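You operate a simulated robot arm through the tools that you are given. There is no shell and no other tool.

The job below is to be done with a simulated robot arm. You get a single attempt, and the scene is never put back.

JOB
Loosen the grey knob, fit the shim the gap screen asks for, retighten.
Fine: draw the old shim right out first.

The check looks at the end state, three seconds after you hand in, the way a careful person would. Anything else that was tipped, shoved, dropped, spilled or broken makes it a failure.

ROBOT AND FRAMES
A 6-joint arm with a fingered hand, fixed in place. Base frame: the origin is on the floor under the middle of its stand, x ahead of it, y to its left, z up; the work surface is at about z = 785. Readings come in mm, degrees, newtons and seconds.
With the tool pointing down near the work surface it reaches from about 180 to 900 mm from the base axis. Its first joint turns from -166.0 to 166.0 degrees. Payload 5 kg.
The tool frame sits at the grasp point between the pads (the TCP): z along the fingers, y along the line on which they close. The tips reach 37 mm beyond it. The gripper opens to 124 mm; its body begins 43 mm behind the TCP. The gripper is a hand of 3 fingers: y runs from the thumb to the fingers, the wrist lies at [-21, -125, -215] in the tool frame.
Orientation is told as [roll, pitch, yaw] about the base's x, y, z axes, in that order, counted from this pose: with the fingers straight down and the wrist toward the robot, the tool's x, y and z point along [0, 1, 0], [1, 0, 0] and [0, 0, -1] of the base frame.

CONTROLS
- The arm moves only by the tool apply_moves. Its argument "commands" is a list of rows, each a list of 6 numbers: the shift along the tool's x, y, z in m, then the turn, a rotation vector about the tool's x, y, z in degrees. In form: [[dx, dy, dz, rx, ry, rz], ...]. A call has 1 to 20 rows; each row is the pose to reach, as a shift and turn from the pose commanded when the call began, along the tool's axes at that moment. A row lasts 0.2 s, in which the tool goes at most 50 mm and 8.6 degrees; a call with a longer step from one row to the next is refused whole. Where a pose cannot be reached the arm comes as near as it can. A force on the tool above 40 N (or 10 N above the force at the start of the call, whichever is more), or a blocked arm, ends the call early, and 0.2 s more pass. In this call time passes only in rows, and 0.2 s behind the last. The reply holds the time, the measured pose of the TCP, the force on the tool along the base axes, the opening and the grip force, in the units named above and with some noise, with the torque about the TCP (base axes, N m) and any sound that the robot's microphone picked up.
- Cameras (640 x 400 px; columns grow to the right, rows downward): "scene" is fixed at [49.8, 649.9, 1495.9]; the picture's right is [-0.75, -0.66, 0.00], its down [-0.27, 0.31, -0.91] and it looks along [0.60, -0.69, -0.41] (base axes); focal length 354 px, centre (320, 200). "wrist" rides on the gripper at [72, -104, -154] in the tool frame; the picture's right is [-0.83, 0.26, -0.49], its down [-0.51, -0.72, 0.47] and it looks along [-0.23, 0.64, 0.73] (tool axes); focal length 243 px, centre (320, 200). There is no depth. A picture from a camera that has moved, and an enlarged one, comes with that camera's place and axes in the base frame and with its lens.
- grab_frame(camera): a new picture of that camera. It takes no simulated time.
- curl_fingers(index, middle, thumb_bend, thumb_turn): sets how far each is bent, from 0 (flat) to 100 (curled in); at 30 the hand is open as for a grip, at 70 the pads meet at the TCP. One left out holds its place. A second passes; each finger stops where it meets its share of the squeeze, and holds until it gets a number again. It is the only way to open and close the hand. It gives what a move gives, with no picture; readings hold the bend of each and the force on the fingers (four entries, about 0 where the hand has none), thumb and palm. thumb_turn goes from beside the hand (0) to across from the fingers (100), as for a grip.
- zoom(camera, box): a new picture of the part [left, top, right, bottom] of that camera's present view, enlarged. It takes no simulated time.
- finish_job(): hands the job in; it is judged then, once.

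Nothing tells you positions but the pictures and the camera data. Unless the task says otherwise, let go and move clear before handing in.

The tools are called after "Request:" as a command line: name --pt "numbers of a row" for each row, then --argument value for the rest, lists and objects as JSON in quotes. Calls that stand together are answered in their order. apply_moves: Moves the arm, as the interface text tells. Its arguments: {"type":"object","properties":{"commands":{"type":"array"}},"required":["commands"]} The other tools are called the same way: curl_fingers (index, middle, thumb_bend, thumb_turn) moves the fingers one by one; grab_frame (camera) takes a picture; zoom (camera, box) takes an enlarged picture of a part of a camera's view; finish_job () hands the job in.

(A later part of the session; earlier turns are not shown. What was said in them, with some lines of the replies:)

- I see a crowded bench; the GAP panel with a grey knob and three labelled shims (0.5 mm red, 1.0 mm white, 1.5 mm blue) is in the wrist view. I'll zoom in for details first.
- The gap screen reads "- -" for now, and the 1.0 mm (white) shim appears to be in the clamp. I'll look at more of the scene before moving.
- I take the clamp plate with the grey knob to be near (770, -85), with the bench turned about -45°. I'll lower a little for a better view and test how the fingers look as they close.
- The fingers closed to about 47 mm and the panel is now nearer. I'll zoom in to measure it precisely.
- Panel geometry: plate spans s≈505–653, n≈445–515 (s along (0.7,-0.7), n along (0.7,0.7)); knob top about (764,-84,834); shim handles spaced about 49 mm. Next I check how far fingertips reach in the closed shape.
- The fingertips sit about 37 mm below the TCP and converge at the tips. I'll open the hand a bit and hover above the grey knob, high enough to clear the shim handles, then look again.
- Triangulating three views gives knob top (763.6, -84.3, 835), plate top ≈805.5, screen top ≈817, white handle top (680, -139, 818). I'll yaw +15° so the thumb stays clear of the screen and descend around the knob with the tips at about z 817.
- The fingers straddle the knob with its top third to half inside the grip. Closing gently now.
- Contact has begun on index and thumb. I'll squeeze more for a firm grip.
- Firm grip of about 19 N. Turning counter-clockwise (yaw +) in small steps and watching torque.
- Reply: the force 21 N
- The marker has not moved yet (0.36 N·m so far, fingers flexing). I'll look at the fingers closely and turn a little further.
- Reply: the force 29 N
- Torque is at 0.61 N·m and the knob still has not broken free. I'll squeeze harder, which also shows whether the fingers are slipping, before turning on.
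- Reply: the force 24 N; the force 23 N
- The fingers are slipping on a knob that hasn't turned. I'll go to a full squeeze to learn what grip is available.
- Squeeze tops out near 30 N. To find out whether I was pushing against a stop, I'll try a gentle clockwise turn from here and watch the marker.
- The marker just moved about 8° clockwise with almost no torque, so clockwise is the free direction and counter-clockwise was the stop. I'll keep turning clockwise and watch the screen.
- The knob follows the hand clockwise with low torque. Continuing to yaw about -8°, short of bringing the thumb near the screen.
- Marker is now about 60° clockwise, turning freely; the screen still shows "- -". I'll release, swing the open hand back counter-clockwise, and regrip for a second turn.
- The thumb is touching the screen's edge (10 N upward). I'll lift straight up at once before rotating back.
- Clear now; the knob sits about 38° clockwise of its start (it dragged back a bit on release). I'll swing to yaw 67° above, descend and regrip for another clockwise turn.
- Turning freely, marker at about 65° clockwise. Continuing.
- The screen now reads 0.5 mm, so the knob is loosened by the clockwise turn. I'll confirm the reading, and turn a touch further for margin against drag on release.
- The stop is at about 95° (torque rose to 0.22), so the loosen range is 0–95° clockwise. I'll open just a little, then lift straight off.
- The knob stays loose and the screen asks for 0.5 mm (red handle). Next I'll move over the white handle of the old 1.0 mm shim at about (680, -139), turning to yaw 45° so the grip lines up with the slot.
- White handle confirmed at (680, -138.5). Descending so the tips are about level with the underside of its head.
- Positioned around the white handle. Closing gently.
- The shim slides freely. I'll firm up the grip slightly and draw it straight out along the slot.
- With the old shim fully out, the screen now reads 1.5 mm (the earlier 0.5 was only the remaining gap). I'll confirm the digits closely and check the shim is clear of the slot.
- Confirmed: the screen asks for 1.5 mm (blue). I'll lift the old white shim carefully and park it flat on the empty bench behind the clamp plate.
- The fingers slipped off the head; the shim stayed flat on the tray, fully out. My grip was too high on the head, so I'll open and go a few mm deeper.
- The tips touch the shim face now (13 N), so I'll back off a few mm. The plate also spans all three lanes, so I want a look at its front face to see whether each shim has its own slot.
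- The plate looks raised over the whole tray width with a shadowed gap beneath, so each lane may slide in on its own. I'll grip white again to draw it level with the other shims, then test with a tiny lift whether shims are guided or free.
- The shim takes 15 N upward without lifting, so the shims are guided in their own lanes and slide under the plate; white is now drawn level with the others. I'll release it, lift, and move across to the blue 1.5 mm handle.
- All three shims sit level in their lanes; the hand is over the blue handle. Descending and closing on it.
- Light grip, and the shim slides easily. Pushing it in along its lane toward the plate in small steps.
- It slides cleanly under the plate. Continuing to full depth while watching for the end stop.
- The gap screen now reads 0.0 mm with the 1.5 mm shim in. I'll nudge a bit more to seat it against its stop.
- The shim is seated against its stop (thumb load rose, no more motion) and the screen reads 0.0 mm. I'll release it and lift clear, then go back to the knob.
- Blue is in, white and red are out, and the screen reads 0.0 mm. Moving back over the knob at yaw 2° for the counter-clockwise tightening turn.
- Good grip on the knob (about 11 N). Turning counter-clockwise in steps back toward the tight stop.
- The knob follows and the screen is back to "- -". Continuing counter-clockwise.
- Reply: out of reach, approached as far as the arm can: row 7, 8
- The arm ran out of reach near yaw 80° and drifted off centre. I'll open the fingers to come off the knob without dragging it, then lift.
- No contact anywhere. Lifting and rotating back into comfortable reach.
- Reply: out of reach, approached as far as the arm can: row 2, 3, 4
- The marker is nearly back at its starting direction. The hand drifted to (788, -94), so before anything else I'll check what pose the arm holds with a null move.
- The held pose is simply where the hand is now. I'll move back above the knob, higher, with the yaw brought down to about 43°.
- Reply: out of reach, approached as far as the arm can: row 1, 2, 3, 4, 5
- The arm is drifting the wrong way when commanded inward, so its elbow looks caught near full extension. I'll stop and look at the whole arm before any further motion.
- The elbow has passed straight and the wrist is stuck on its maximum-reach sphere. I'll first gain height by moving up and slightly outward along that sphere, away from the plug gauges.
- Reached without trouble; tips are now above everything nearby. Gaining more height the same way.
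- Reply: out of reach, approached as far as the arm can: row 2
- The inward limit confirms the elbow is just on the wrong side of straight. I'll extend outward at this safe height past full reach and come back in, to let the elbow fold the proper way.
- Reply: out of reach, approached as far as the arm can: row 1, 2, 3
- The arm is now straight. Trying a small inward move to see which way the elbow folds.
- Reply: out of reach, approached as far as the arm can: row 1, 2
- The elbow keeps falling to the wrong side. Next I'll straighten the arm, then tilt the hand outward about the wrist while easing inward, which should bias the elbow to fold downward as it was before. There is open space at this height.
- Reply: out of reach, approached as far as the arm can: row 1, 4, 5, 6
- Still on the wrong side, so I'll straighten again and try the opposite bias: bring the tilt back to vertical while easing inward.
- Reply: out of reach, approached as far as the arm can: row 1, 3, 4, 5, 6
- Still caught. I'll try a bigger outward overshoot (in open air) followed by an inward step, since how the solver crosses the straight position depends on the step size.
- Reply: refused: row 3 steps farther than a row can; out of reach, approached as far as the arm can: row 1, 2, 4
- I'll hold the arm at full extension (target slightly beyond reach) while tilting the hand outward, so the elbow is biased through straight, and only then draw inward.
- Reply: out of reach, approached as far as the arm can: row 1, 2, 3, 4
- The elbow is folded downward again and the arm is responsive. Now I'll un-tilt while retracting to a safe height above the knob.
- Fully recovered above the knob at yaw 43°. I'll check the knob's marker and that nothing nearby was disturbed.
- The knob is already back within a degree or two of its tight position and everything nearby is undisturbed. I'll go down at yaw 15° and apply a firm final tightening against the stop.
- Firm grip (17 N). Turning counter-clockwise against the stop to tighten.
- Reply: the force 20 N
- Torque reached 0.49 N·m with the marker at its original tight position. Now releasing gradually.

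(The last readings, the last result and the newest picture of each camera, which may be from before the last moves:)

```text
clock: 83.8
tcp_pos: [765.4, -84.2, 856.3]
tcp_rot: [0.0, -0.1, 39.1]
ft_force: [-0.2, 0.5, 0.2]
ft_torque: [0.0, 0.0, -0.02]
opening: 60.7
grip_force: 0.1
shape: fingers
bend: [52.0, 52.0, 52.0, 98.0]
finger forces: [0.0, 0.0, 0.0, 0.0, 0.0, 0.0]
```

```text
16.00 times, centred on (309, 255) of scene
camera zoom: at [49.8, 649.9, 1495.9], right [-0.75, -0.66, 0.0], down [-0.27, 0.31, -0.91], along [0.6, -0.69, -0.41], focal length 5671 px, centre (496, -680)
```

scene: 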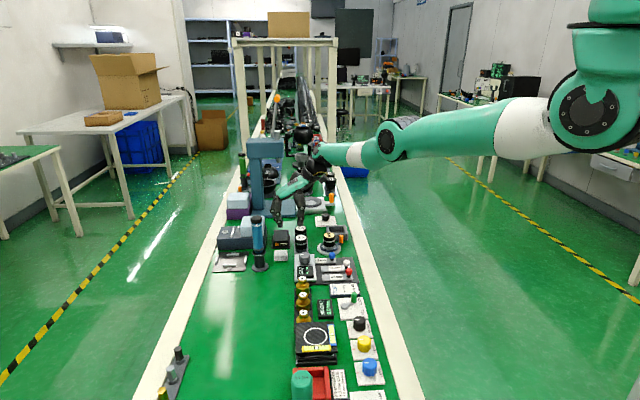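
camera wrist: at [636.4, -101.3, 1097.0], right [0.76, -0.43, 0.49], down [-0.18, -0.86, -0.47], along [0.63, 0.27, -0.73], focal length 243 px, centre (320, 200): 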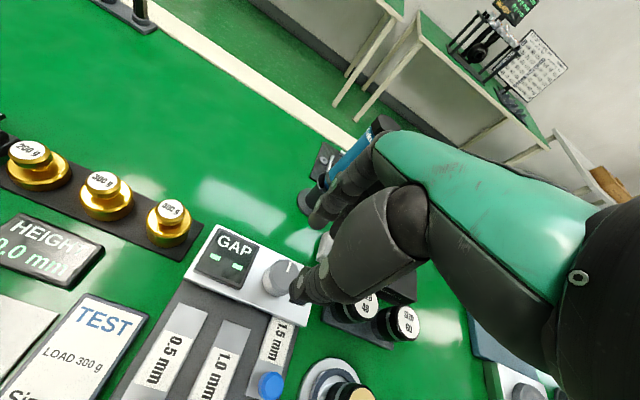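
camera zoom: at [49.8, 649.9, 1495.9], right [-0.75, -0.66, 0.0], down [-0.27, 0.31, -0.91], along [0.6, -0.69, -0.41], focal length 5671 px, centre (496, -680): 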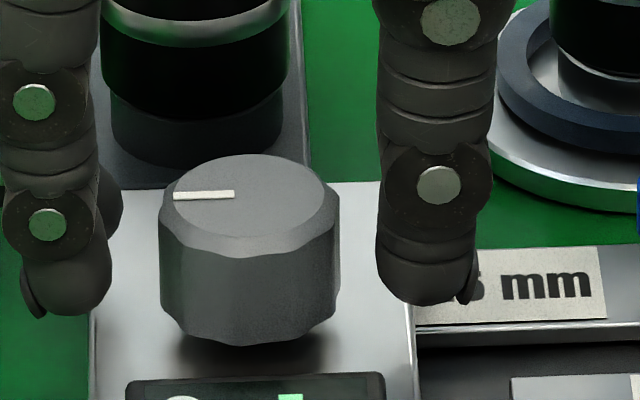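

The knob stayed tight on release. Lifting clear and retracting toward the starting area.

Request:
apply_moves --pt "0 0 -0.01 0 0 0" --pt "0 0 -0.025 0 0 0" --pt "0 0 -0.045 0 0 0" --pt "0 0 -0.07 0 0 0" --pt "-0.002 -0.02 -0.095 0 0 4" --pt "-0.004 -0.04 -0.12 0 0 10" --pt "-0.007 -0.065 -0.145 0 0 16" --pt "-0.009 -0.085 -0.17 0 0 22"

Request:
grab_frame --camera "scene"

Request:
zoom --camera "scene" --box '[260, 215, 372, 290]'

Request:
grab_frame --camera "wrist"

```text
clock: 85.6
tcp_pos: [703.0, -146.2, 1026.4]
tcp_rot: [0.0, 0.0, 16.8]
ft_force: [-0.1, -0.2, 0.2]
ft_torque: [0.03, 0.03, 0.02]
opening: 61.1
grip_force: 0.1
shape: fingers
bend: [52.0, 52.0, 52.0, 98.0]
finger forces: [0.0, 0.1, 0.0, 0.0, 0.0, 0.1]
```

```text
taken
```

scene: 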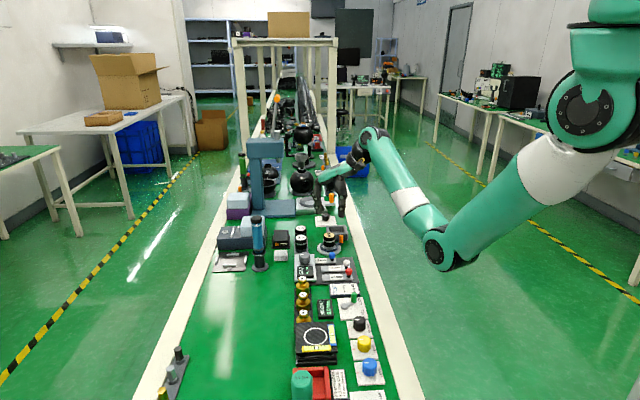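

```text
5.33 times, centred on (316, 252) of scene
camera zoom: at [49.8, 649.9, 1495.9], right [-0.75, -0.66, 0.0], down [-0.27, 0.31, -0.91], along [0.6, -0.69, -0.41], focal length 1890 px, centre (341, -80)
```

zoom: 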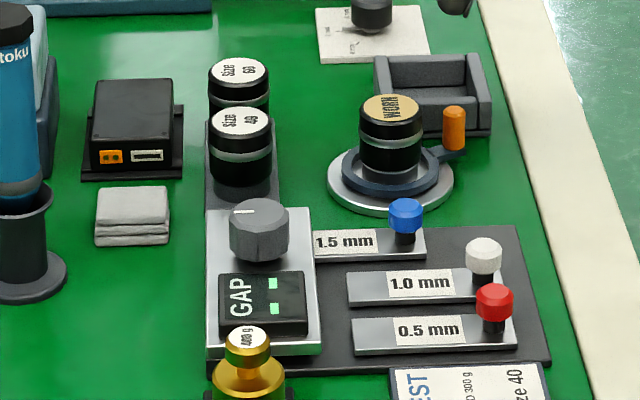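

```text
taken
camera wrist: at [582.4, -107.1, 1179.7], right [0.49, -0.72, 0.49], down [-0.54, -0.69, -0.47], along [0.68, -0.04, -0.73], focal length 243 px, centre (320, 200)
```

wrist: 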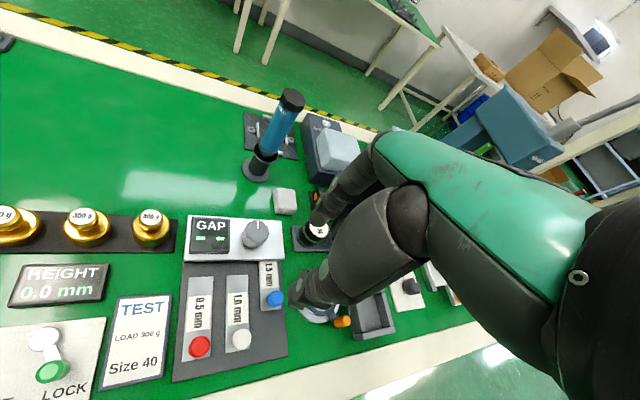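

The 1.5 mm shim is seated under the plate and the old 1.0 mm shim is fully out. The knob is tight at its original mark, the screen shows "- -" as at the start, and the surrounding items look unmoved. The hand is open and clear, so I'm handing in.

Request:
finish_job

```text
The job is handed in.
```

The 1.5 mm shim (blue handle) is fitted under the clamp plate, the grey knob is tight again, and I've handed the job in.

- **Loosening:** the knob loosens clockwise. I turned it about 95° to its loose stop.
- **Which shim:** with the old 1.0 mm shim still in, the screen read 0.5 mm, which was only the remaining gap. Once that shim was drawn right out it read 1.5 mm, so I used the 1.5 mm one.
- **Fit:** I pushed the 1.5 mm shim in until it met its stop, and the screen then read 0.0 mm. The old 1.0 mm shim is out, level with the 0.5 mm one.
- **Retightening:** I turned the knob back counter-clockwise against its stop to about 0.49 N·m. The marker is where it started and the screen shows "- -" again.

Along the way:
- **Screen contact:** the thumb briefly pressed on the edge of the gap screen at about 10 N.
- **Lift attempt:** I tried to lift the old shim off the tray before realising the shims only slide in their lanes. My fingers slipped off its handle, and the shim stayed flat on the tray.
- **Arm out of reach:** the arm ran past its reach during retightening, and the hand drifted over the plug gauges and the grey stack behind the plate. I felt no contact there.

In the last pictures I saw nothing else tipped or moved.
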